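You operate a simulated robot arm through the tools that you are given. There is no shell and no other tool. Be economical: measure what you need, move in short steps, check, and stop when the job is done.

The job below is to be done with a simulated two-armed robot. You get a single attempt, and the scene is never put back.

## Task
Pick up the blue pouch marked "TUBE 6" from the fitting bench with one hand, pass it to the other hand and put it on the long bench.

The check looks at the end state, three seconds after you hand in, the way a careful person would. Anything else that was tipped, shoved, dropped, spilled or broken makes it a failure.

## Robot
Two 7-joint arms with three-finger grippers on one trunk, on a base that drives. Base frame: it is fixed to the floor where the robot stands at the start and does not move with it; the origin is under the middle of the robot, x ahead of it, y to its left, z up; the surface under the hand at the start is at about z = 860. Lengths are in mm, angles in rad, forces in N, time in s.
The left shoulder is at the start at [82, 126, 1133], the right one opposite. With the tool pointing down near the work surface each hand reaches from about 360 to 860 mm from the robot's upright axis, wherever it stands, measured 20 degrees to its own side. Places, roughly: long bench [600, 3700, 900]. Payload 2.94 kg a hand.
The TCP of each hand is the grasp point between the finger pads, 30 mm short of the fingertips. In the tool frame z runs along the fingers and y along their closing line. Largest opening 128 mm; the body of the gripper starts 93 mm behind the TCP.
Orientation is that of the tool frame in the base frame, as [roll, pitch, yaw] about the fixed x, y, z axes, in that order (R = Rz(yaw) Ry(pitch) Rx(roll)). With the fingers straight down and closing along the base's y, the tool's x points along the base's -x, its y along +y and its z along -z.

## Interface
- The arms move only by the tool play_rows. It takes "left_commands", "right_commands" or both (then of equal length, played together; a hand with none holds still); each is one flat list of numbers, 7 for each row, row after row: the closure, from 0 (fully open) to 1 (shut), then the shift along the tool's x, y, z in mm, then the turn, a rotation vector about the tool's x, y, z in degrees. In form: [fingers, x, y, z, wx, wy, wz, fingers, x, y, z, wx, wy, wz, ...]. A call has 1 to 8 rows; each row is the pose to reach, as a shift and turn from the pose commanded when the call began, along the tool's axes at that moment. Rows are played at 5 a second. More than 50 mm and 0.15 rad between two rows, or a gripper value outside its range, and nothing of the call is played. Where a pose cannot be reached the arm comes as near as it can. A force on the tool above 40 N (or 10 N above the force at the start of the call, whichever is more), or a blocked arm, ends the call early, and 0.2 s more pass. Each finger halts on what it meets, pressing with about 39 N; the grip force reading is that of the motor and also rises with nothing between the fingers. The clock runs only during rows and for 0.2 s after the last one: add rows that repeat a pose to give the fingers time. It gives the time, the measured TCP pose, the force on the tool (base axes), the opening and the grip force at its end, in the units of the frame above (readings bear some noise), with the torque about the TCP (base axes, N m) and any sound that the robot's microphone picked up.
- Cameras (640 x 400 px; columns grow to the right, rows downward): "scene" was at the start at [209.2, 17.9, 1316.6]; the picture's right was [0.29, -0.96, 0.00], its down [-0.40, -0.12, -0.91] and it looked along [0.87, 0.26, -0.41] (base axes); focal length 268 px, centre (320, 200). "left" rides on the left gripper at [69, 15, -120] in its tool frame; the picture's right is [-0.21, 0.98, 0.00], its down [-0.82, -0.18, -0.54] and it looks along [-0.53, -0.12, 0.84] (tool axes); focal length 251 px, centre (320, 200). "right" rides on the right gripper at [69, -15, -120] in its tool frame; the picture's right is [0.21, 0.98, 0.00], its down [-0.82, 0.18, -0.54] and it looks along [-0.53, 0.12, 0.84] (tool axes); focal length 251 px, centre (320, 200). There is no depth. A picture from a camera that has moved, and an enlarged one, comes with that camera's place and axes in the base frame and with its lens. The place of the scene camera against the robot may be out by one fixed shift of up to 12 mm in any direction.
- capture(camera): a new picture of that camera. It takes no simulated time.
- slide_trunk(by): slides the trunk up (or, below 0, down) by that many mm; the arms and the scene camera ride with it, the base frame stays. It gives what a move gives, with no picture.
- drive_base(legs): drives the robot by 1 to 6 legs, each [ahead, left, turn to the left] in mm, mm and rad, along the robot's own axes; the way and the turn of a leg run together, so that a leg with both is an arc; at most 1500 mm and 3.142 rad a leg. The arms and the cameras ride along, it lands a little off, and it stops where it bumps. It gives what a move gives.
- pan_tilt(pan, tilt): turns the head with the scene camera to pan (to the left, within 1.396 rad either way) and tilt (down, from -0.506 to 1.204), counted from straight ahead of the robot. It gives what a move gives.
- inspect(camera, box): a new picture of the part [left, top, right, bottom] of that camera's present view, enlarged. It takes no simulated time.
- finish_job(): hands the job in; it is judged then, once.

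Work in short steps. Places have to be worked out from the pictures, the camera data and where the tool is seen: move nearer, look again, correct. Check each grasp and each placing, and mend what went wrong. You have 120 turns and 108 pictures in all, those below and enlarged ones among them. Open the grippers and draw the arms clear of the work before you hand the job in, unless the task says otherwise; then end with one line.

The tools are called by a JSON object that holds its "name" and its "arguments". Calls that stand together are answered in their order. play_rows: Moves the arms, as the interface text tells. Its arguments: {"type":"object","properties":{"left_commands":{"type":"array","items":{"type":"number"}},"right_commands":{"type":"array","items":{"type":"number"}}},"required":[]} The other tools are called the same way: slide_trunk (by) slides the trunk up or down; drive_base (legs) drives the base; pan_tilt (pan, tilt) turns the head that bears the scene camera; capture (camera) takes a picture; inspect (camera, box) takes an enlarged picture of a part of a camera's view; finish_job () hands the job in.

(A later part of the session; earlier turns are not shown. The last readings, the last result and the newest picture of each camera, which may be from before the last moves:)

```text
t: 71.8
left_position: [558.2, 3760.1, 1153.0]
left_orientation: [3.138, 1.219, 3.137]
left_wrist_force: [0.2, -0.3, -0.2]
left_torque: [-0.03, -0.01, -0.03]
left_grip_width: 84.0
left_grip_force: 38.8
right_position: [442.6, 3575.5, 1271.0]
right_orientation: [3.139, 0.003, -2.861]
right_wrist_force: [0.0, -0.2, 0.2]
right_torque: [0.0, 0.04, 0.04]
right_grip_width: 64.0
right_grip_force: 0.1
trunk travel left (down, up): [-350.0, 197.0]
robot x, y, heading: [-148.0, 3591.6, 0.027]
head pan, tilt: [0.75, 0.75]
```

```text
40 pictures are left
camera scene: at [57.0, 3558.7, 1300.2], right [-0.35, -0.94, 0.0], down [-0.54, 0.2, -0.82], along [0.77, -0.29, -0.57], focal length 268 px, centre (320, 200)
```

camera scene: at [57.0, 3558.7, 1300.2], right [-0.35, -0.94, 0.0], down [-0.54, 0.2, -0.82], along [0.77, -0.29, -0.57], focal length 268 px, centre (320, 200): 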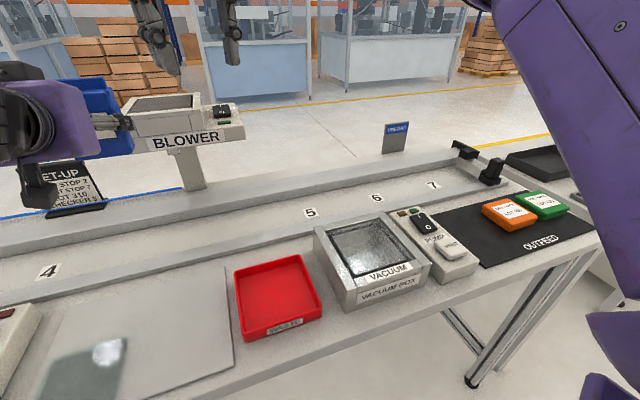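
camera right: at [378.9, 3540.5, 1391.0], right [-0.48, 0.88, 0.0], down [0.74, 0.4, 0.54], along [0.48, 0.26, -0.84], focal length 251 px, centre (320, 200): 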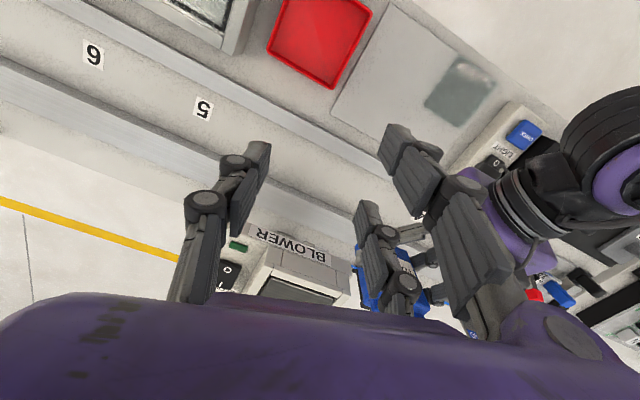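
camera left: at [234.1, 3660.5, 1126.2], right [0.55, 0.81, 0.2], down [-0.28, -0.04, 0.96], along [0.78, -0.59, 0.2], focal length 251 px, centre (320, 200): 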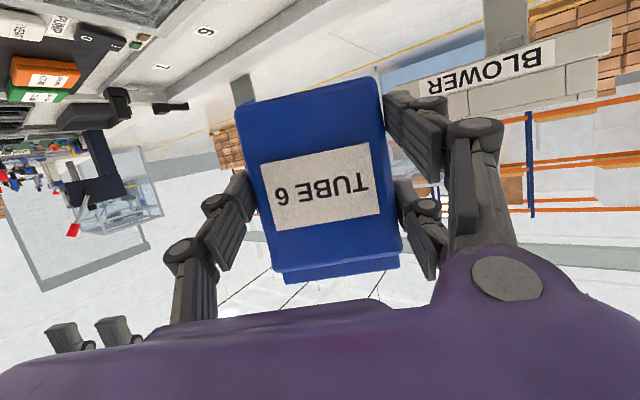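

Robot is placed well; the pouch is ~70 mm short of the blower in x. I lower the left hand 150 mm with the arm, keeping x.

{"name": "play_rows", "arguments": {"left_commands": [0.7, 34, 0, 12, 0, 0, 0, 0.7, 66, 0, 25, 0, 0, 0, 0.7, 103, 0, 38, 0, 0, 0, 0.7, 141, 0, 53, 0, 0, 0, 0.7, 141, 0, 53, 0, 0, 0]}}

{"name": "capture", "arguments": {"camera": "scene"}}

{"name": "capture", "arguments": {"camera": "right"}}

{"name": "capture", "arguments": {"camera": "left"}}

```text
t: 73.0
left_position: [559.6, 3759.8, 1002.6]
left_orientation: [3.135, 1.222, 3.139]
left_wrist_force: [0.1, 0.1, -0.9]
left_torque: [-0.02, 0.03, 0.01]
left_grip_width: 84.2
left_grip_force: 39.3
right_position: [441.9, 3574.9, 1271.1]
right_orientation: [3.137, 0.002, -2.86]
right_wrist_force: [0.3, 0.3, -0.2]
right_torque: [0.0, -0.01, -0.01]
right_grip_width: 64.1
right_grip_force: 0.1
trunk travel left (down, up): [-350.0, 197.0]
robot x, y, heading: [-144.2, 3595.6, 0.03]
head pan, tilt: [0.75, 0.75]
```

```text
39 pictures are left
camera scene: at [56.5, 3558.3, 1300.0], right [-0.35, -0.94, 0.0], down [-0.54, 0.2, -0.82], along [0.77, -0.29, -0.57], focal length 268 px, centre (320, 200)
```

scene: 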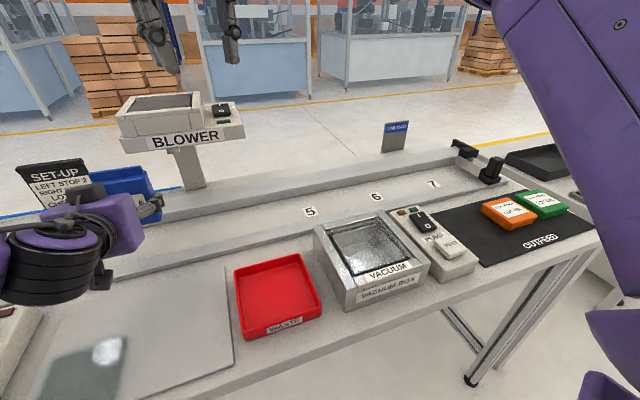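

```text
38 pictures are left
camera right: at [378.6, 3540.2, 1391.0], right [-0.48, 0.88, 0.0], down [0.74, 0.4, 0.54], along [0.48, 0.26, -0.84], focal length 251 px, centre (320, 200)
```

right: 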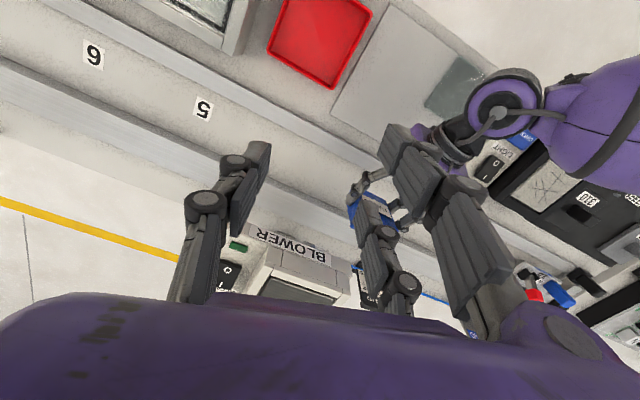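

```text
37 pictures are left
camera left: at [421.9, 3776.3, 977.4], right [0.07, 0.98, 0.2], down [-0.23, -0.18, 0.96], along [0.97, -0.11, 0.21], focal length 251 px, centre (320, 200)
```

left: 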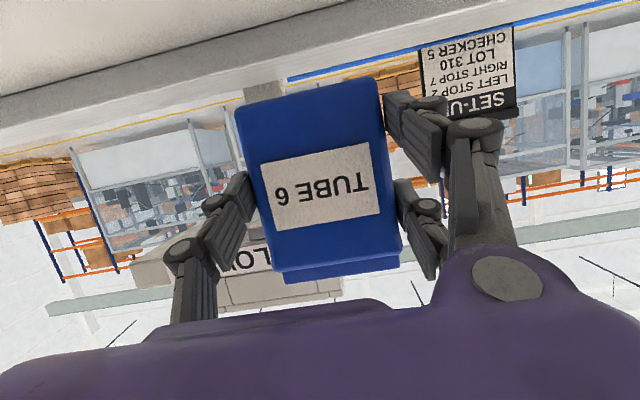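

Lowered to about 52 mm above the bench. The left forearm lies over the devices at the far left, so I check its clearance before going lower.

{"name": "inspect", "arguments": {"camera": "right", "box": [400, 20, 640, 300]}}

{"name": "inspect", "arguments": {"camera": "scene", "box": [0, 130, 240, 400]}}

```text
1.43 times, centred on (520, 160) of right
camera zoom: at [378.6, 3540.2, 1391.0], right [-0.48, 0.88, 0.0], down [0.74, 0.4, 0.54], along [0.48, 0.26, -0.84], focal length 359 px, centre (34, 257)
```

zoom: 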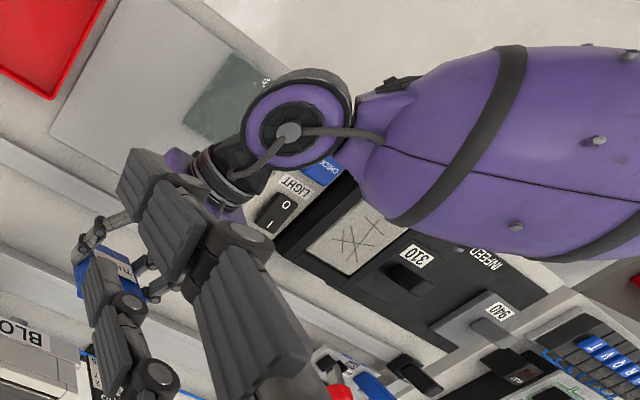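

```text
1.48 times, centred on (120, 265) of scene
camera zoom: at [56.5, 3558.3, 1300.0], right [-0.35, -0.94, 0.0], down [-0.54, 0.2, -0.82], along [0.77, -0.29, -0.57], focal length 397 px, centre (616, 104)
```

zoom: 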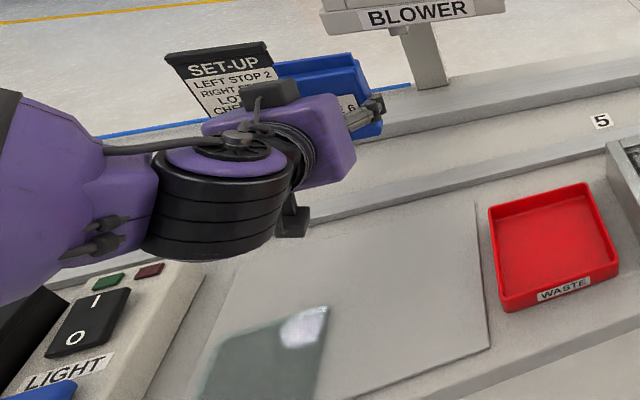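

The forearm would pass close over the LIGHT box. Raising the trunk and lowering the hand by arm will slope the forearm up and away, so I slide the trunk up 190.

{"name": "slide_trunk", "arguments": {"by": 190}}

{"name": "play_rows", "arguments": {"left_commands": [0.7, 42, 0, 15, 0, 0, 0, 0.7, 85, 0, 31, 0, 0, 0, 0.7, 127, 0, 46, 0, 0, 0, 0.7, 170, 0, 62, 0, 0, 0, 0.7, 179, 0, 65, 0, 0, 0, 0.7, 179, 0, 65, 0, 0, 0]}}

{"name": "capture", "arguments": {"camera": "scene"}}

{"name": "capture", "arguments": {"camera": "right"}}

```text
t: 75.1
left_position: [523.6, 3758.9, 1363.9]
left_orientation: [3.048, 1.471, 3.053]
left_wrist_force: [0.7, 0.1, -0.3]
left_torque: [0.01, -0.01, 0.03]
left_grip_width: 84.3
left_grip_force: 39.3
right_position: [444.1, 3575.5, 1458.6]
right_orientation: [3.137, -0.001, -2.861]
right_wrist_force: [0.5, 0.6, 0.0]
right_torque: [0.02, 0.02, 0.0]
right_grip_width: 64.1
right_grip_force: 0.0
trunk travel left (down, up): [-540.0, 7.0]
robot x, y, heading: [-146.1, 3594.7, 0.032]
head pan, tilt: [0.75, 0.75]
```

```text
t: 76.5
left_position: [507.6, 3824.8, 1243.8]
left_orientation: [3.05, 1.47, 3.051]
left_wrist_force: [-1.1, 0.9, -1.6]
left_torque: [0.02, 0.0, 0.02]
left_grip_width: 84.1
left_grip_force: 39.4
left hand out of reach, approached as far as the arm can: row 1, 2, 3, 4, 5, 6
right_position: [442.5, 3575.7, 1461.8]
right_orientation: [3.138, 0.0, -2.86]
right_wrist_force: [-0.4, 1.4, -0.6]
right_torque: [-0.04, -0.01, -0.01]
right_grip_width: 63.8
right_grip_force: 0.1
trunk travel left (down, up): [-540.0, 7.0]
robot x, y, heading: [-142.8, 3596.3, 0.032]
head pan, tilt: [0.75, 0.75]
```

```text
34 pictures are left
camera scene: at [-55.3, 3576.9, 1498.1], right [-0.11, -0.99, 0.0], down [-0.67, 0.07, -0.74], along [0.74, -0.08, -0.67], focal length 268 px, centre (320, 200)
```

scene: 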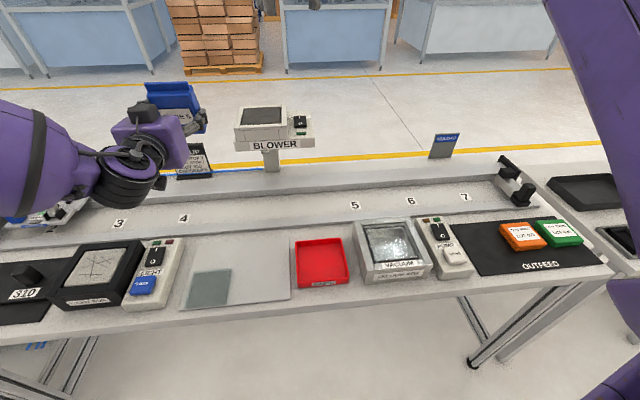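

```text
33 pictures are left
camera right: at [379.1, 3540.6, 1580.9], right [-0.48, 0.88, 0.0], down [0.74, 0.4, 0.54], along [0.48, 0.26, -0.84], focal length 251 px, centre (320, 200)
```

right: 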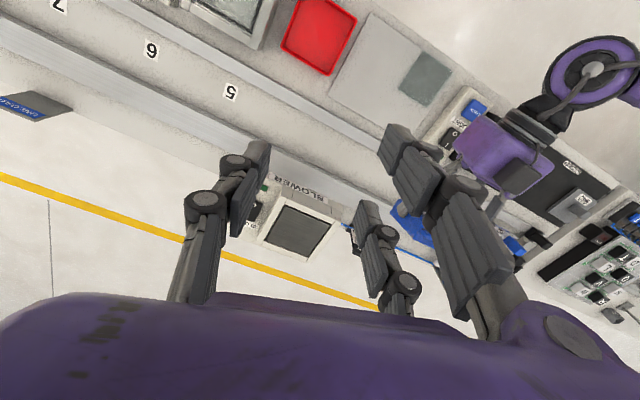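

The trunk slide displaced the left arm more than expected (the head, still straining left, was probably against it), but the pouch is still held and nothing was hit. I free the head and back the robot away before reordering.

{"name": "pan_tilt", "arguments": {"pan": -0.3, "tilt": 0.75}}

{"name": "drive_base", "arguments": {"legs": [[-300, 0, 0]]}}

{"name": "slide_trunk", "arguments": {"by": -100}}

{"name": "capture", "arguments": {"camera": "scene"}}

```text
t: 77.8
left_position: [509.1, 3824.5, 1244.7]
left_orientation: [3.05, 1.471, 3.051]
left_wrist_force: [0.9, -0.1, -0.7]
left_torque: [0.02, 0.02, -0.03]
left_grip_width: 84.0
left_grip_force: 38.8
right_position: [443.3, 3575.3, 1460.2]
right_orientation: [3.138, 0.002, -2.861]
right_wrist_force: [-0.7, -0.3, 0.1]
right_torque: [0.0, 0.06, 0.0]
right_grip_width: 64.1
right_grip_force: 0.0
trunk travel left (down, up): [-540.0, 7.0]
robot x, y, heading: [-147.4, 3594.3, 0.033]
head pan, tilt: [-0.3, 0.75]
```

```text
t: 79.9
left_position: [209.2, 3814.1, 1241.7]
left_orientation: [3.052, 1.467, 3.053]
left_wrist_force: [0.5, -0.6, -0.5]
left_torque: [-0.03, 0.03, 0.0]
left_grip_width: 83.7
left_grip_force: 39.2
right_position: [145.9, 3565.6, 1460.4]
right_orientation: [3.138, -0.004, -2.862]
right_wrist_force: [1.0, 0.6, 0.2]
right_torque: [0.01, 0.02, -0.04]
right_grip_width: 64.0
right_grip_force: 0.1
trunk travel left (down, up): [-540.0, 7.0]
robot x, y, heading: [-444.0, 3584.7, 0.032]
head pan, tilt: [-0.3, 0.75]
```

```text
t: 81.2
left_position: [207.8, 3813.3, 1144.6]
left_orientation: [3.047, 1.473, 3.048]
left_wrist_force: [0.1, 0.2, -1.3]
left_torque: [0.0, 0.07, 0.0]
left_grip_width: 84.4
left_grip_force: 39.0
right_position: [141.7, 3564.9, 1360.7]
right_orientation: [3.139, 0.002, -2.862]
right_wrist_force: [-0.4, 0.1, 0.4]
right_torque: [0.01, -0.02, 0.0]
right_grip_width: 64.1
right_grip_force: 0.1
trunk travel left (down, up): [-440.0, 107.0]
robot x, y, heading: [-446.5, 3581.0, 0.028]
head pan, tilt: [-0.3, 0.75]
```

```text
32 pictures are left
camera scene: at [-274.4, 3554.4, 1384.5], right [-0.3, -0.96, 0.0], down [-0.64, 0.2, -0.74], along [0.71, -0.22, -0.67], focal length 268 px, centre (320, 200)
```

scene: 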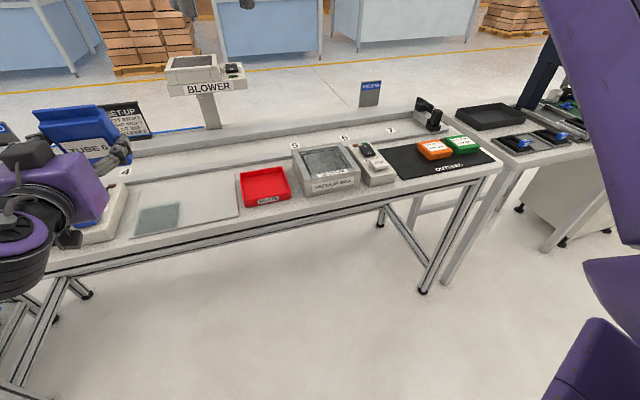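

Everything on the bench is still in place. With the trunk 90 above its start height, I back off a bit more and, over the open floor, set the tool tilt to ~25° to test reach.

{"name": "drive_base", "arguments": {"legs": [[-120, 0, 0]]}}

{"name": "play_rows", "arguments": {"left_commands": [0.7, 0, 0, 0, 0, 6.5, 0, 0.7, 0, 0, 0, 0, 13, 0, 0.7, 0, 0, 0, 0, 19.4, 0, 0.7, 0, 0, 0, 0, 19.4, 0]}}

```text
t: 82.4
left_position: [88.5, 3808.1, 1143.4]
left_orientation: [3.047, 1.469, 3.046]
left_wrist_force: [0.3, -0.3, -1.0]
left_torque: [-0.04, -0.01, 0.0]
left_grip_width: 84.2
left_grip_force: 38.5
right_position: [24.2, 3561.7, 1358.3]
right_orientation: [3.138, -0.002, -2.867]
right_wrist_force: [-0.2, -0.4, 0.5]
right_torque: [0.02, 0.04, 0.01]
right_grip_width: 64.2
right_grip_force: 0.1
trunk travel left (down, up): [-440.0, 107.0]
robot x, y, heading: [-567.2, 3581.4, 0.025]
head pan, tilt: [-0.3, 0.75]
```

```text
t: 83.4
left_position: [86.7, 3809.9, 1143.9]
left_orientation: [3.119, 1.131, 3.12]
left_wrist_force: [1.1, -0.6, -0.3]
left_torque: [0.01, 0.02, -0.02]
left_grip_width: 84.2
left_grip_force: 38.6
right_position: [21.4, 3560.6, 1359.4]
right_orientation: [3.138, 0.0, -2.867]
right_wrist_force: [-0.5, -0.1, 0.0]
right_torque: [0.0, 0.03, 0.0]
right_grip_width: 64.0
right_grip_force: 0.1
trunk travel left (down, up): [-440.0, 107.0]
robot x, y, heading: [-568.1, 3585.0, 0.027]
head pan, tilt: [-0.3, 0.75]
```

Tilt is 25° now. I test lowering 190 and reaching 50 farther ahead, here in free air.

{"name": "play_rows", "arguments": {"left_commands": [0.7, 30, 0, 25, 0, 0, 0, 0.7, 60, 0, 50, 0, 0, 0, 0.7, 90, 0, 75, 0, 0, 0, 0.7, 121, 0, 101, 0, 0, 0, 0.7, 151, 0, 126, 0, 0, 0, 0.7, 151, 0, 126, 0, 0, 0]}}

{"name": "capture", "arguments": {"camera": "scene"}}

{"name": "capture", "arguments": {"camera": "right"}}

```text
t: 84.8
left_position: [131.7, 3818.1, 962.4]
left_orientation: [3.12, 1.133, 3.12]
left_wrist_force: [-1.1, -0.3, -0.1]
left_torque: [0.01, 0.04, -0.02]
left_grip_width: 84.5
left_grip_force: 38.8
left hand out of reach, approached as far as the arm can: row 5, 6
right_position: [21.1, 3559.6, 1361.0]
right_orientation: [3.139, 0.001, -2.865]
right_wrist_force: [0.0, -0.5, 0.1]
right_torque: [-0.02, -0.04, 0.06]
right_grip_width: 64.2
right_grip_force: 0.0
trunk travel left (down, up): [-440.0, 107.0]
robot x, y, heading: [-569.1, 3583.2, 0.026]
head pan, tilt: [-0.3, 0.75]
```

```text
31 pictures are left
camera scene: at [-396.0, 3549.9, 1384.1], right [-0.3, -0.95, 0.0], down [-0.64, 0.2, -0.74], along [0.71, -0.22, -0.67], focal length 268 px, centre (320, 200)
```

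scene: 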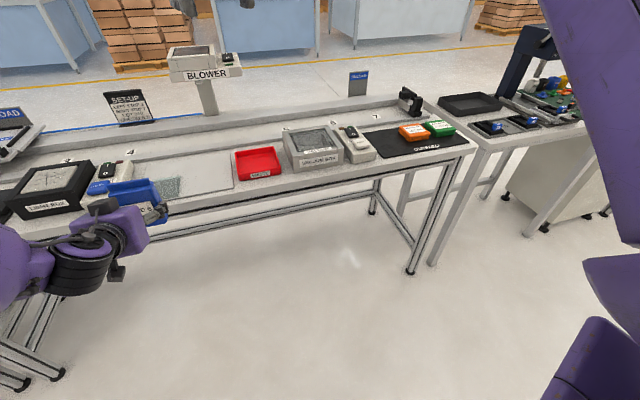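

```text
30 pictures are left
camera right: at [-42.7, 3524.9, 1480.6], right [-0.47, 0.88, 0.0], down [0.74, 0.4, 0.54], along [0.48, 0.26, -0.84], focal length 251 px, centre (320, 200)
```

right: 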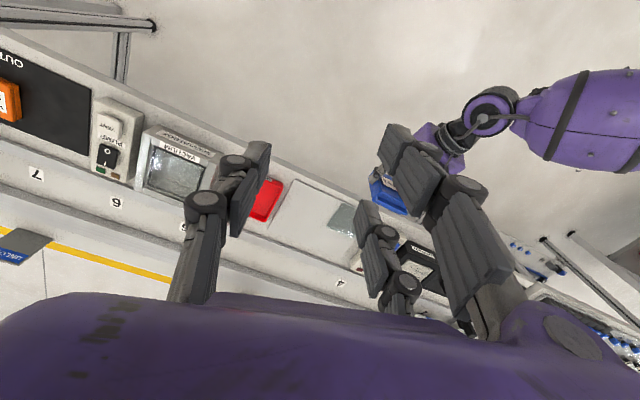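

Reach goes to z≈962 at this trunk height, so the last bit can be done with the trunk. I raise the trunk 100 for transit, shift right 189, then drive ahead 428 to put the pouch over (582, 3640).

{"name": "slide_trunk", "arguments": {"by": 100}}

{"name": "drive_base", "arguments": {"legs": [[0, -189, 0], [300, 0, 0]]}}

{"name": "capture", "arguments": {"camera": "scene"}}

{"name": "capture", "arguments": {"camera": "right"}}

```text
t: 86.2
left_position: [125.7, 3818.1, 1260.9]
left_orientation: [3.034, 1.414, 3.035]
left_wrist_force: [0.5, 0.7, -1.2]
left_torque: [-0.02, -0.02, 0.01]
left_grip_width: 84.0
left_grip_force: 39.3
right_position: [23.2, 3559.0, 1457.8]
right_orientation: [3.139, -0.004, -2.866]
right_wrist_force: [0.4, 0.4, -0.7]
right_torque: [0.03, 0.07, 0.01]
right_grip_width: 63.9
right_grip_force: 0.1
trunk travel left (down, up): [-540.0, 7.0]
robot x, y, heading: [-567.2, 3581.3, 0.031]
head pan, tilt: [-0.3, 0.75]
```

```text
t: 90.1
left_position: [424.8, 3642.8, 1265.1]
left_orientation: [3.031, 1.421, 3.039]
left_wrist_force: [-0.1, -0.1, -0.8]
left_torque: [0.01, 0.05, -0.02]
left_grip_width: 84.0
left_grip_force: 38.7
right_position: [321.4, 3383.8, 1462.9]
right_orientation: [3.138, 0.002, -2.86]
right_wrist_force: [-0.7, 0.1, 0.3]
right_torque: [0.01, -0.02, -0.01]
right_grip_width: 64.0
right_grip_force: 0.1
trunk travel left (down, up): [-540.0, 7.0]
robot x, y, heading: [-263.6, 3398.8, 0.041]
head pan, tilt: [-0.3, 0.75]
```

```text
29 pictures are left
camera scene: at [-180.2, 3372.1, 1497.3], right [-0.26, -0.96, 0.0], down [-0.66, 0.18, -0.73], along [0.71, -0.19, -0.68], focal length 268 px, centre (320, 200)
```

scene: 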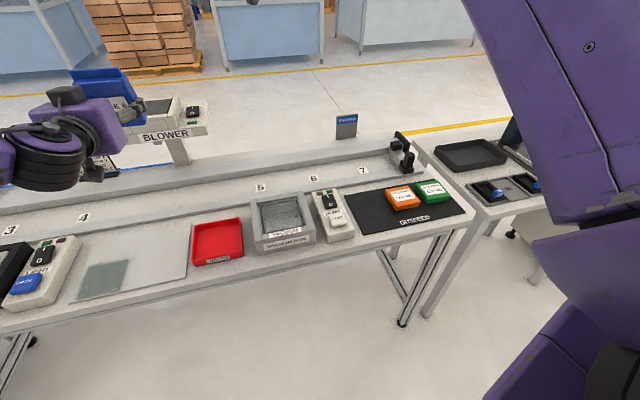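

```text
28 pictures are left
camera right: at [257.2, 3348.9, 1582.0], right [-0.48, 0.88, 0.0], down [0.74, 0.4, 0.54], along [0.48, 0.26, -0.84], focal length 251 px, centre (320, 200)
```

right: 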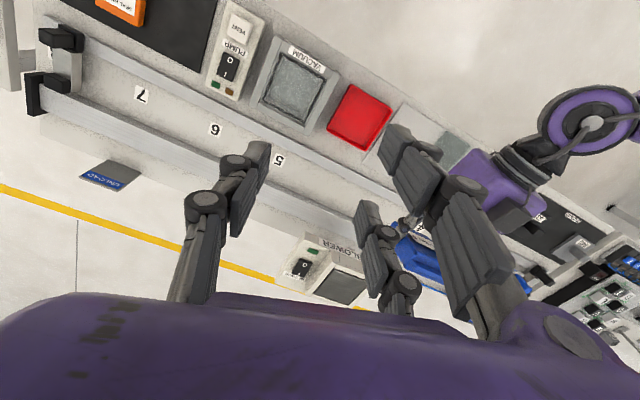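

Raising the trunk again lifts the arm oddly, but lowering it is precise. I lower the trunk 100 back to the tested height, then drive the last 140 ahead.

{"name": "slide_trunk", "arguments": {"by": -100}}

{"name": "drive_base", "arguments": {"legs": [[138, -8, -0.035]]}}

{"name": "capture", "arguments": {"camera": "right"}}

```text
t: 91.4
left_position: [423.9, 3642.9, 1164.8]
left_orientation: [3.032, 1.419, 3.038]
left_wrist_force: [-0.1, 0.5, -0.5]
left_torque: [-0.02, 0.0, 0.01]
left_grip_width: 84.3
left_grip_force: 39.6
right_position: [323.0, 3383.2, 1360.9]
right_orientation: [3.137, 0.003, -2.858]
right_wrist_force: [0.1, -0.2, 0.8]
right_torque: [0.06, -0.02, -0.04]
right_grip_width: 63.9
right_grip_force: 0.1
trunk travel left (down, up): [-440.0, 107.0]
robot x, y, heading: [-266.2, 3401.8, 0.036]
head pan, tilt: [-0.3, 0.75]
```

```text
t: 92.7
left_position: [570.9, 3611.1, 1165.6]
left_orientation: [3.032, 1.42, 3.005]
left_wrist_force: [-1.2, -0.4, 0.2]
left_torque: [-0.04, 0.02, 0.0]
left_grip_width: 84.2
left_grip_force: 38.6
right_position: [458.7, 3358.8, 1363.0]
right_orientation: [3.138, 0.002, -2.895]
right_wrist_force: [-0.5, 1.2, 0.2]
right_torque: [0.0, -0.03, -0.01]
right_grip_width: 64.0
right_grip_force: 0.0
trunk travel left (down, up): [-440.0, 107.0]
robot x, y, heading: [-126.1, 3396.6, 0.001]
head pan, tilt: [-0.3, 0.75]
```

```text
27 pictures are left
camera right: at [393.4, 3325.0, 1481.7], right [-0.45, 0.89, 0.0], down [0.75, 0.37, 0.54], along [0.48, 0.24, -0.84], focal length 251 px, centre (320, 200)
```

right: 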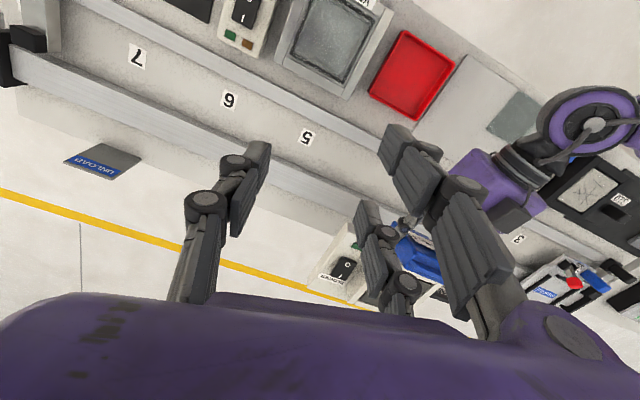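

Zooming to re-measure rail positions at this robot pose.

{"name": "inspect", "arguments": {"camera": "right", "box": [220, 40, 440, 220]}}

```text
2.22 times, centred on (330, 130) of right
camera zoom: at [393.4, 3325.0, 1481.7], right [-0.45, 0.89, 0.0], down [0.75, 0.37, 0.54], along [0.48, 0.24, -0.84], focal length 559 px, centre (298, 356)
```

zoom: 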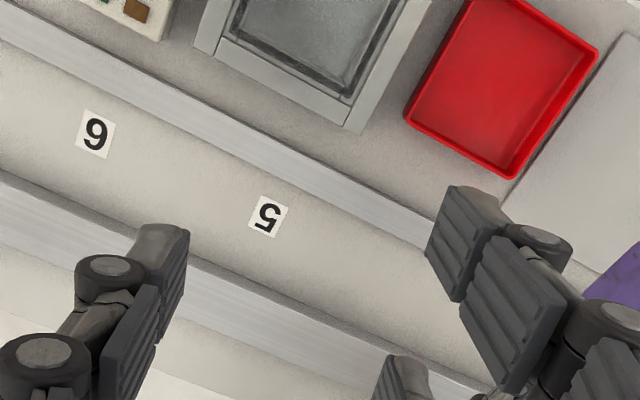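

Lane centre ≈590 here; tray ends at y≈3575. I tilt the tool to 25° and shift 34 left to y≈3645.

{"name": "play_rows", "arguments": {"left_commands": [0.7, 0, 10, 0, 0, 5.5, 0, 0.7, 0, 22, 0, 0, 11, 0, 0.7, 0, 34, 0, 0, 16.6, 0, 0.7, 0, 34, 0, 0, 16.6, 0]}}

```text
t: 93.7
left_position: [571.0, 3645.9, 1164.4]
left_orientation: [3.103, 1.129, 3.08]
left_wrist_force: [-0.3, -0.3, -0.4]
left_torque: [0.03, 0.04, -0.02]
left_grip_width: 84.1
left_grip_force: 39.1
right_position: [459.3, 3357.5, 1361.2]
right_orientation: [3.138, 0.001, -2.895]
right_wrist_force: [1.0, 0.0, -0.5]
right_torque: [-0.02, 0.01, 0.01]
right_grip_width: 64.0
right_grip_force: 0.0
trunk travel left (down, up): [-440.0, 107.0]
robot x, y, heading: [-127.4, 3396.7, 0.006]
head pan, tilt: [-0.3, 0.75]
```

Pose is right. I lower 140 mm and check.

{"name": "play_rows", "arguments": {"left_commands": [0.7, 32, 0, 15, 0, 0, 0, 0.7, 64, 0, 30, 0, 0, 0, 0.7, 96, 0, 45, 0, 0, 0, 0.7, 127, 0, 60, 0, 0, 0, 0.7, 127, 0, 60, 0, 0, 0]}}

{"name": "capture", "arguments": {"camera": "scene"}}

{"name": "capture", "arguments": {"camera": "right"}}

```text
t: 94.9
left_position: [570.8, 3647.4, 1023.1]
left_orientation: [3.104, 1.128, 3.077]
left_wrist_force: [0.1, 0.9, -1.0]
left_torque: [0.01, 0.03, -0.01]
left_grip_width: 84.3
left_grip_force: 38.9
right_position: [459.5, 3356.5, 1361.4]
right_orientation: [3.138, 0.001, -2.895]
right_wrist_force: [0.6, -0.1, 0.1]
right_torque: [0.0, 0.02, -0.02]
right_grip_width: 63.9
right_grip_force: 0.0
trunk travel left (down, up): [-440.0, 107.0]
robot x, y, heading: [-123.1, 3397.7, -0.003]
head pan, tilt: [-0.3, 0.75]
```

```text
25 pictures are left
camera scene: at [42.8, 3360.3, 1384.2], right [-0.33, -0.95, 0.0], down [-0.63, 0.22, -0.74], along [0.7, -0.24, -0.67], focal length 268 px, centre (320, 200)
```

scene: 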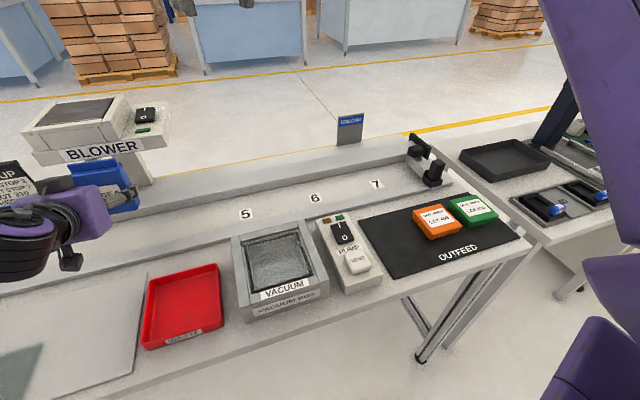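

```text
24 pictures are left
camera right: at [394.5, 3324.9, 1481.2], right [-0.45, 0.89, 0.0], down [0.75, 0.37, 0.54], along [0.48, 0.24, -0.84], focal length 251 px, centre (320, 200)
```

right: 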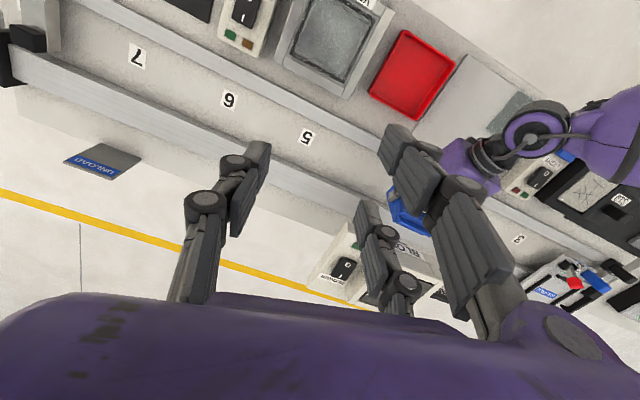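

I zoom to check the gap between the pouch and the blower, and where the hand sits relative to the rail.

{"name": "inspect", "arguments": {"camera": "scene", "box": [0, 80, 200, 300]}}

{"name": "inspect", "arguments": {"camera": "right", "box": [340, 130, 480, 310]}}

```text
1.82 times, centred on (100, 190) of scene
camera zoom: at [42.8, 3360.3, 1384.2], right [-0.33, -0.95, 0.0], down [-0.63, 0.22, -0.74], along [0.7, -0.24, -0.67], focal length 488 px, centre (720, 218)
```

zoom: 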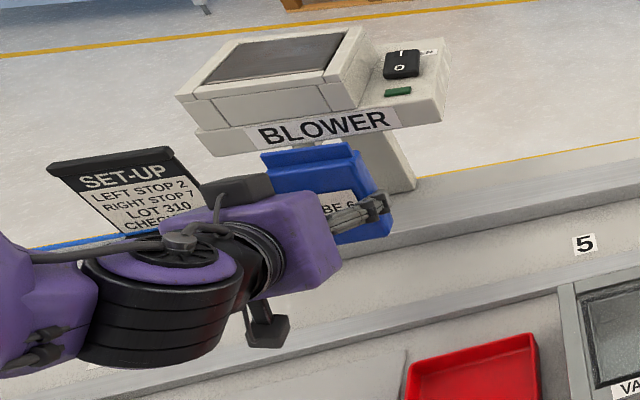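

```text
2.22 times, centred on (410, 220) of right
camera zoom: at [394.5, 3324.9, 1481.2], right [-0.45, 0.89, 0.0], down [0.75, 0.37, 0.54], along [0.48, 0.24, -0.84], focal length 559 px, centre (120, 156)
```

zoom: 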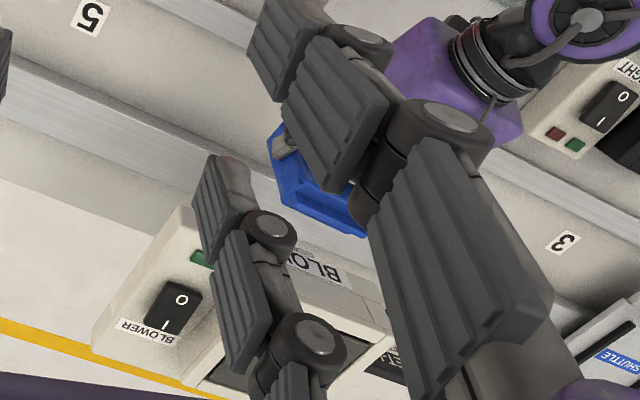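

Gap to the blower is good. I lower another 55 mm to just above contact.

{"name": "play_rows", "arguments": {"left_commands": [0.7, 18, 0, 8.5, 0, 0, 0, 0.7, 36, 0, 17, 0, 0, 0, 0.7, 50, 0, 23.5, 0, 0, 0, 0.7, 50, 0, 23.5, 0, 0, 0]}}

{"name": "inspect", "arguments": {"camera": "scene", "box": [0, 130, 200, 330]}}

{"name": "inspect", "arguments": {"camera": "right", "box": [340, 110, 620, 310]}}

```text
t: 95.9
left_position: [573.0, 3649.1, 969.4]
left_orientation: [3.103, 1.129, 3.076]
left_wrist_force: [-0.1, -0.1, -0.4]
left_torque: [0.01, 0.02, 0.03]
left_grip_width: 84.3
left_grip_force: 38.7
right_position: [459.8, 3356.8, 1361.1]
right_orientation: [3.138, 0.002, -2.896]
right_wrist_force: [-0.3, 0.1, -0.7]
right_torque: [-0.04, -0.03, 0.03]
right_grip_width: 64.0
right_grip_force: 0.0
trunk travel left (down, up): [-440.0, 107.0]
robot x, y, heading: [-127.4, 3394.8, -0.0]
head pan, tilt: [-0.3, 0.75]
```

```text
2.00 times, centred on (100, 230) of scene
camera zoom: at [43.3, 3360.3, 1384.0], right [-0.33, -0.94, 0.0], down [-0.64, 0.22, -0.74], along [0.7, -0.24, -0.67], focal length 536 px, centre (760, 140)
```

zoom: 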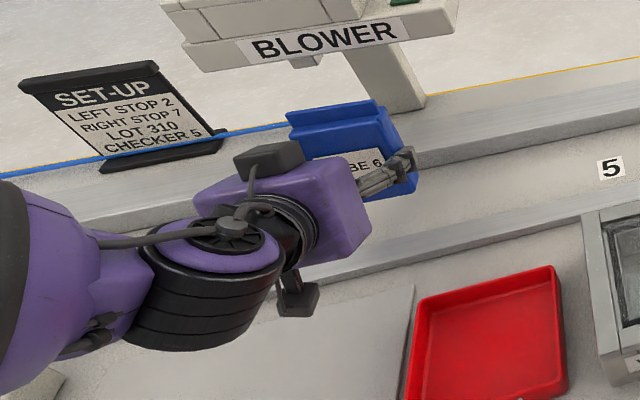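

```text
2.00 times, centred on (480, 210) of right
camera zoom: at [395.1, 3324.9, 1480.9], right [-0.45, 0.89, 0.0], down [0.75, 0.37, 0.54], along [0.48, 0.24, -0.84], focal length 503 px, centre (0, 180)
```

zoom: 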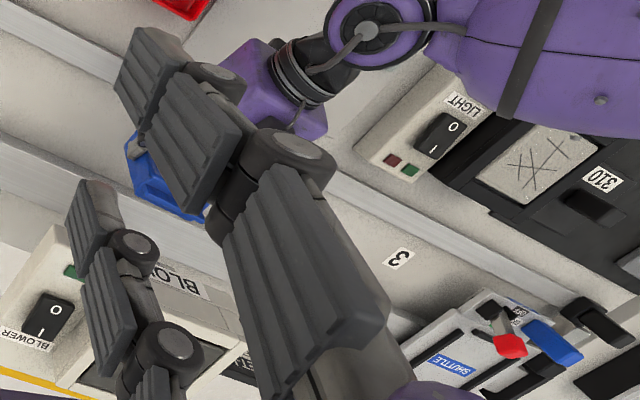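

The pouch is over the lane. I lower in small steps watching the force.

{"name": "play_rows", "arguments": {"left_commands": [0.7, 4.5, 0, 2.1, 0, 0, 0, 0.7, 9, 0, 4.3, 0, 0, 0, 0.7, 9, 0, 4.3, 0, 0, 0]}}

```text
t: 96.7
left_position: [572.7, 3650.8, 959.6]
left_orientation: [3.102, 1.13, 3.077]
left_wrist_force: [0.3, 0.3, -0.7]
left_torque: [0.0, -0.01, -0.01]
left_grip_width: 84.5
left_grip_force: 39.0
right_position: [459.9, 3357.5, 1361.2]
right_orientation: [3.137, 0.001, -2.895]
right_wrist_force: [0.1, -1.1, 0.6]
right_torque: [0.02, -0.01, -0.04]
right_grip_width: 63.9
right_grip_force: 0.1
trunk travel left (down, up): [-440.0, 107.0]
robot x, y, heading: [-128.9, 3396.4, -0.001]
head pan, tilt: [-0.3, 0.75]
```

No contact yet at z≈960; continuing in ~2 mm steps.

{"name": "play_rows", "arguments": {"left_commands": [0.7, 1.8, 0, 0.9, 0, 0, 0, 0.7, 3.6, 0, 1.7, 0, 0, 0, 0.7, 5.4, 0, 2.6, 0, 0, 0, 0.7, 5.4, 0, 2.6, 0, 0, 0]}}

```text
t: 97.7
left_position: [571.8, 3649.5, 953.7]
left_orientation: [3.105, 1.127, 3.076]
left_wrist_force: [0.0, 0.1, -0.3]
left_torque: [0.03, -0.01, -0.04]
left_grip_width: 84.1
left_grip_force: 39.1
right_position: [459.9, 3358.1, 1360.4]
right_orientation: [3.139, 0.003, -2.896]
right_wrist_force: [0.7, -0.2, 0.5]
right_torque: [-0.01, 0.01, 0.0]
right_grip_width: 64.0
right_grip_force: 0.0
trunk travel left (down, up): [-440.0, 107.0]
robot x, y, heading: [-125.4, 3396.2, -0.001]
head pan, tilt: [-0.3, 0.75]
```

Still free; another 6 mm.

{"name": "play_rows", "arguments": {"left_commands": [0.7, 1.8, 0, 0.9, 0, 0, 0, 0.7, 3.6, 0, 1.7, 0, 0, 0, 0.7, 5.4, 0, 2.6, 0, 0, 0, 0.7, 5.4, 0, 2.6, 0, 0, 0]}}

{"name": "inspect", "arguments": {"camera": "scene", "box": [60, 150, 180, 300]}}

```text
t: 98.7
left_position: [572.6, 3650.6, 948.2]
left_orientation: [3.103, 1.129, 3.078]
left_wrist_force: [-0.2, 0.2, -0.7]
left_torque: [-0.01, 0.07, -0.04]
left_grip_width: 84.2
left_grip_force: 38.5
right_position: [458.6, 3357.5, 1362.1]
right_orientation: [3.136, 0.0, -2.897]
right_wrist_force: [-0.6, 0.0, -0.2]
right_torque: [-0.01, -0.02, -0.02]
right_grip_width: 64.0
right_grip_force: 0.1
trunk travel left (down, up): [-440.0, 107.0]
robot x, y, heading: [-130.0, 3399.0, -0.001]
head pan, tilt: [-0.3, 0.75]
```

```text
2.67 times, centred on (120, 225) of scene
camera zoom: at [43.3, 3360.3, 1383.8], right [-0.33, -0.94, 0.0], down [-0.64, 0.22, -0.74], along [0.7, -0.24, -0.67], focal length 715 px, centre (853, 133)
```

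zoom: 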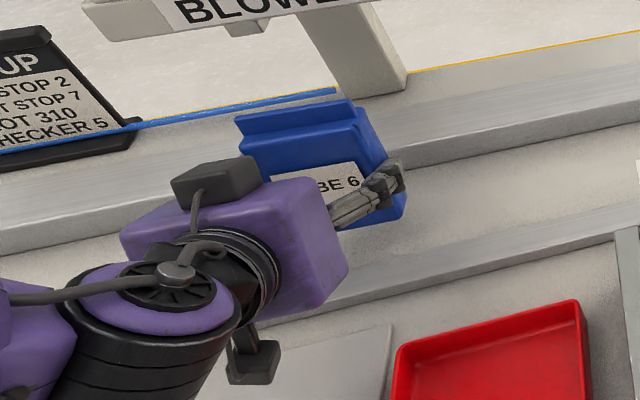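

Close to the surface now but no force. Continue stepping down.

{"name": "play_rows", "arguments": {"left_commands": [0.7, 1.8, 0, 0.9, 0, 0, 0, 0.7, 3.6, 0, 1.7, 0, 0, 0, 0.7, 5.4, 0, 2.6, 0, 0, 0, 0.7, 7.2, 0, 3.4, 0, 0, 0, 0.7, 7.2, 0, 3.4, 0, 0, 0]}}

```text
t: 99.9
left_position: [572.2, 3650.2, 939.6]
left_orientation: [3.103, 1.129, 3.079]
left_wrist_force: [0.0, -0.7, -0.7]
left_torque: [0.02, 0.05, -0.02]
left_grip_width: 84.1
left_grip_force: 38.7
right_position: [459.8, 3358.0, 1361.4]
right_orientation: [3.14, 0.0, -2.893]
right_wrist_force: [0.4, -0.4, -0.7]
right_torque: [0.02, 0.0, -0.01]
right_grip_width: 64.1
right_grip_force: 0.0
trunk travel left (down, up): [-440.0, 107.0]
robot x, y, heading: [-125.2, 3396.8, -0.006]
head pan, tilt: [-0.3, 0.75]
```

Bench is a bit lower than assumed. I continue in 3 mm steps.

{"name": "play_rows", "arguments": {"left_commands": [0.7, 2.7, 0, 1.3, 0, 0, 0, 0.7, 5.4, 0, 2.6, 0, 0, 0, 0.7, 8.1, 0, 3.8, 0, 0, 0, 0.7, 8.1, 0, 3.8, 0, 0, 0]}}

{"name": "inspect", "arguments": {"camera": "scene", "box": [60, 150, 180, 300]}}

{"name": "capture", "arguments": {"camera": "left"}}

```text
t: 100.9
left_position: [572.4, 3650.3, 931.4]
left_orientation: [3.104, 1.13, 3.079]
left_wrist_force: [0.5, 0.7, 0.2]
left_torque: [0.0, 0.05, -0.01]
left_grip_width: 84.3
left_grip_force: 38.8
right_position: [460.7, 3357.6, 1360.6]
right_orientation: [3.138, 0.0, -2.894]
right_wrist_force: [0.2, -0.3, 0.1]
right_torque: [-0.03, -0.02, 0.0]
right_grip_width: 63.6
right_grip_force: 0.0
trunk travel left (down, up): [-440.0, 107.0]
robot x, y, heading: [-127.9, 3400.2, -0.002]
head pan, tilt: [-0.3, 0.75]
```

```text
2.67 times, centred on (120, 225) of scene
camera zoom: at [43.3, 3360.3, 1383.8], right [-0.33, -0.94, 0.0], down [-0.64, 0.22, -0.74], along [0.7, -0.24, -0.67], focal length 715 px, centre (853, 133)
```

zoom: 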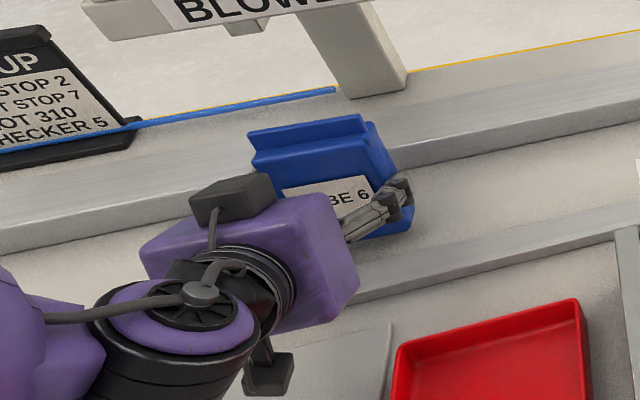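

```text
17 pictures are left
camera left: at [434.7, 3670.3, 918.9], right [0.12, 0.97, 0.21], down [-0.14, -0.19, 0.97], along [0.98, -0.15, 0.12], focal length 251 px, centre (320, 200)
```

left: 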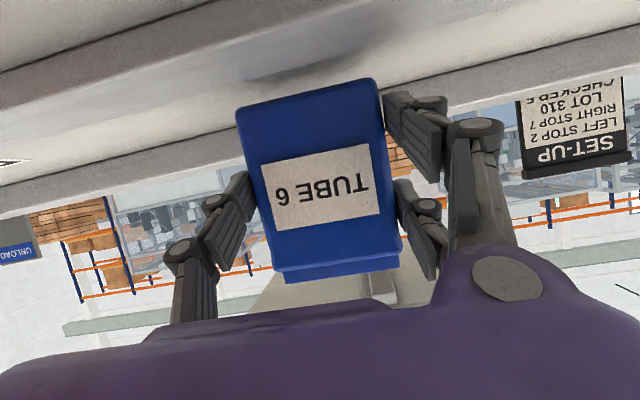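

The left view shows the shadow just beneath the pouch; still a small gap. Continue down 12 mm in small steps.

{"name": "play_rows", "arguments": {"left_commands": [0.7, 1.8, 0, 0.9, 0, 0, 0, 0.7, 3.6, 0, 1.7, 0, 0, 0, 0.7, 5.4, 0, 2.6, 0, 0, 0, 0.7, 7.2, 0, 3.4, 0, 0, 0, 0.7, 9, 0, 4.3, 0, 0, 0, 0.7, 9, 0, 4.3, 0, 0, 0]}}

```text
t: 102.3
left_position: [570.7, 3651.8, 926.6]
left_orientation: [3.102, 1.127, 3.075]
left_wrist_force: [0.4, 0.0, -0.3]
left_torque: [0.0, 0.01, -0.03]
left_grip_width: 84.4
left_grip_force: 39.0
left hand out of reach, approached as far as the arm can: row 4, 5, 6
right_position: [459.8, 3357.5, 1362.0]
right_orientation: [3.138, -0.001, -2.896]
right_wrist_force: [-0.7, -0.1, -0.5]
right_torque: [0.01, 0.01, 0.0]
right_grip_width: 64.1
right_grip_force: 0.0
trunk travel left (down, up): [-440.0, 107.0]
robot x, y, heading: [-127.8, 3398.8, -0.006]
head pan, tilt: [-0.3, 0.75]
```

Arm reach limit; I continue with the trunk in small steps.

{"name": "slide_trunk", "arguments": {"by": -4}}

{"name": "slide_trunk", "arguments": {"by": -3}}

{"name": "inspect", "arguments": {"camera": "left", "box": [200, 0, 440, 140]}}

```text
t: 102.9
left_position: [570.5, 3651.2, 923.4]
left_orientation: [3.102, 1.13, 3.078]
left_wrist_force: [-0.1, 0.5, -0.6]
left_torque: [0.03, 0.02, -0.01]
left_grip_width: 84.1
left_grip_force: 38.6
right_position: [459.5, 3358.4, 1356.2]
right_orientation: [3.139, 0.0, -2.896]
right_wrist_force: [0.1, -0.4, 0.9]
right_torque: [-0.02, 0.0, 0.0]
right_grip_width: 63.9
right_grip_force: 0.1
trunk travel left (down, up): [-436.0, 111.0]
robot x, y, heading: [-129.1, 3395.0, -0.003]
head pan, tilt: [-0.3, 0.75]
```

```text
t: 103.4
left_position: [570.2, 3652.5, 919.8]
left_orientation: [3.101, 1.129, 3.076]
left_wrist_force: [-0.3, 0.6, -0.7]
left_torque: [0.0, 0.01, 0.0]
left_grip_width: 84.1
left_grip_force: 38.6
right_position: [459.8, 3357.5, 1354.1]
right_orientation: [3.139, 0.001, -2.896]
right_wrist_force: [-0.8, -0.5, 1.0]
right_torque: [0.0, 0.05, -0.02]
right_grip_width: 63.9
right_grip_force: 0.1
trunk travel left (down, up): [-433.0, 114.0]
robot x, y, heading: [-124.8, 3395.8, -0.003]
head pan, tilt: [-0.3, 0.75]
```

```text
2.67 times, centred on (320, 70) of left
camera zoom: at [433.3, 3672.2, 907.9], right [0.12, 0.97, 0.21], down [-0.14, -0.19, 0.97], along [0.98, -0.15, 0.12], focal length 670 px, centre (320, 547)
```

zoom: 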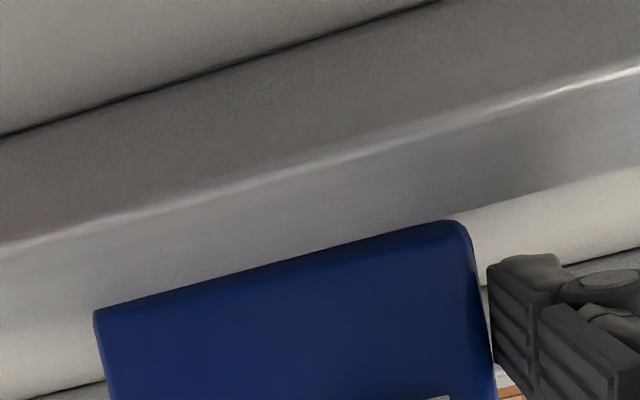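

Geometry from this view: rail top ≈880 at x≈501–529, and the pouch front at x≈571 is properly in the lane, with its bottom ≈869. A few mm more to go.

{"name": "slide_trunk", "arguments": {"by": -3}}

{"name": "slide_trunk", "arguments": {"by": -2}}

```text
t: 103.9
left_position: [571.1, 3651.6, 917.8]
left_orientation: [3.104, 1.132, 3.077]
left_wrist_force: [0.1, 0.0, 2.7]
left_torque: [-0.2, -0.15, 0.05]
left_grip_width: 84.0
left_grip_force: 39.4
right_position: [460.4, 3357.4, 1351.7]
right_orientation: [3.138, 0.003, -2.894]
right_wrist_force: [-0.4, 0.4, 0.7]
right_torque: [-0.01, 0.01, -0.01]
right_grip_width: 64.3
right_grip_force: 0.0
trunk travel left (down, up): [-430.0, 117.0]
robot x, y, heading: [-127.6, 3397.2, -0.003]
head pan, tilt: [-0.3, 0.75]
```

```text
t: 104.4
left_position: [571.1, 3652.2, 918.5]
left_orientation: [3.103, 1.135, 3.079]
left_wrist_force: [0.8, 1.5, 11.8]
left_torque: [-0.53, -0.44, 0.06]
left_grip_width: 84.4
left_grip_force: 38.3
right_position: [458.8, 3357.1, 1349.6]
right_orientation: [3.139, 0.002, -2.896]
right_wrist_force: [-0.1, 0.4, -0.9]
right_torque: [-0.02, -0.01, 0.02]
right_grip_width: 64.1
right_grip_force: 0.1
trunk travel left (down, up): [-428.0, 119.0]
robot x, y, heading: [-131.2, 3392.9, -0.002]
head pan, tilt: [-0.3, 0.75]
```

Contact: 12 N with the rear bottom edge on the bench. I open the left fingers gently.

{"name": "play_rows", "arguments": {"left_commands": [0.32, 0, 0, 0, 0, 0, 0, 0.28, 0, 0, 0, 0, 0, 0, 0.2, 0, 0, 0, 0, 0, 0, 0.1, 0, 0, 0, 0, 0, 0, 0.1, 0, 0, 0, 0, 0, 0]}}

{"name": "capture", "arguments": {"camera": "left"}}

{"name": "inspect", "arguments": {"camera": "scene", "box": [40, 150, 200, 320]}}

```text
t: 105.6
left_position: [571.3, 3652.1, 915.5]
left_orientation: [3.104, 1.129, 3.077]
left_wrist_force: [0.0, -0.6, -0.1]
left_torque: [0.0, 0.03, -0.02]
left_grip_width: 115.1
left_grip_force: 0.0
right_position: [459.1, 3357.6, 1348.8]
right_orientation: [3.137, 0.001, -2.896]
right_wrist_force: [-0.2, 0.6, 1.0]
right_torque: [-0.01, 0.01, 0.02]
right_grip_width: 63.9
right_grip_force: 0.1
trunk travel left (down, up): [-428.0, 119.0]
robot x, y, heading: [-126.2, 3400.0, -0.0]
head pan, tilt: [-0.3, 0.75]
```

```text
15 pictures are left
camera left: at [433.2, 3672.1, 902.9], right [0.12, 0.97, 0.21], down [-0.14, -0.19, 0.97], along [0.98, -0.15, 0.12], focal length 251 px, centre (320, 200)
```

left: 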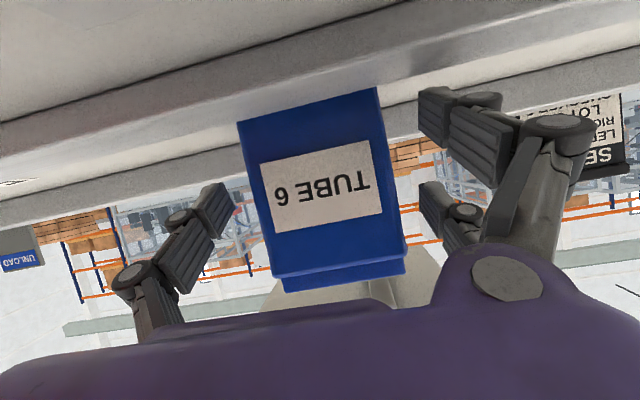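

```text
2.35 times, centred on (120, 235) of scene
camera zoom: at [48.2, 3359.0, 1370.6], right [-0.34, -0.94, 0.0], down [-0.63, 0.23, -0.74], along [0.7, -0.25, -0.67], focal length 631 px, centre (791, 118)
```

zoom: 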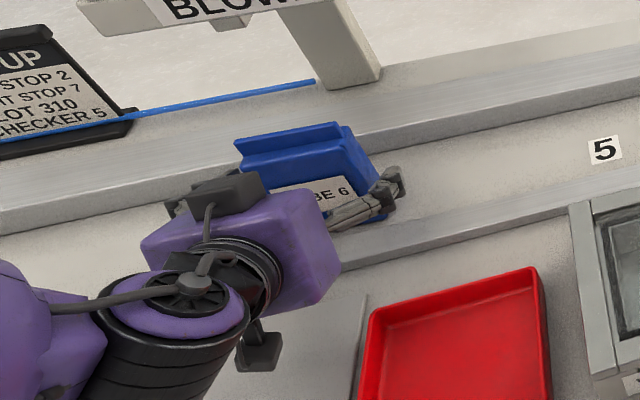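

The pouch stands free and upright in the lane. I fully open and withdraw the left hand back along its axis.

{"name": "play_rows", "arguments": {"left_commands": [0, 0, 0, 0, 0, 0, 0, 0, 0, 0, -20, 0, 0, 0, 0, 0, 0, -55, 0, 0, 0, 0, 0, 0, -95, 0, 0, 0, 0, 0, 0, -135, 0, 0, 0, 0, 0, 0, -165, 0, 0, 0, 0, 0, 0, -165, 0, 0, 0]}}

{"name": "capture", "arguments": {"camera": "left"}}

{"name": "capture", "arguments": {"camera": "scene"}}

```text
t: 107.2
left_position: [421.4, 3655.5, 986.1]
left_orientation: [3.103, 1.128, 3.077]
left_wrist_force: [-0.2, -0.1, 0.4]
left_torque: [0.01, -0.03, 0.0]
left_grip_width: 128.1
left_grip_force: 0.0
right_position: [460.6, 3358.7, 1347.9]
right_orientation: [3.139, 0.001, -2.896]
right_wrist_force: [0.7, 0.0, 0.2]
right_torque: [-0.01, 0.03, 0.0]
right_grip_width: 64.1
right_grip_force: 0.2
trunk travel left (down, up): [-428.0, 119.0]
robot x, y, heading: [-127.7, 3394.8, -0.003]
head pan, tilt: [-0.3, 0.75]
```

```text
13 pictures are left
camera left: at [283.7, 3676.2, 973.6], right [0.12, 0.97, 0.21], down [-0.14, -0.19, 0.97], along [0.98, -0.15, 0.12], focal length 251 px, centre (320, 200)
```

left: 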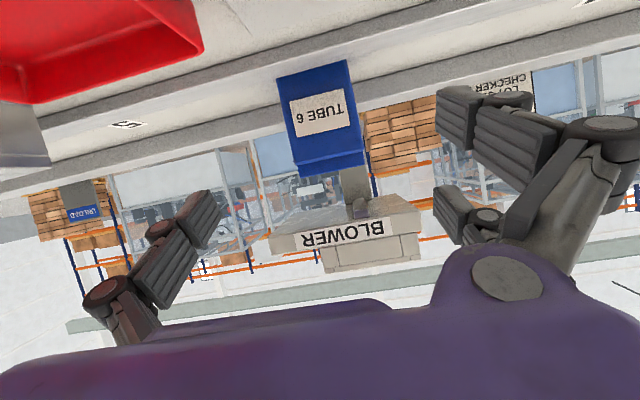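

```text
12 pictures are left
camera scene: at [48.8, 3358.9, 1370.4], right [-0.34, -0.94, 0.0], down [-0.63, 0.23, -0.74], along [0.7, -0.25, -0.67], focal length 268 px, centre (320, 200)
```

scene: 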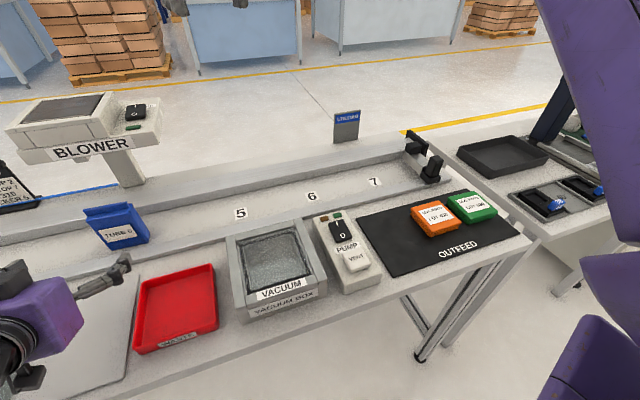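

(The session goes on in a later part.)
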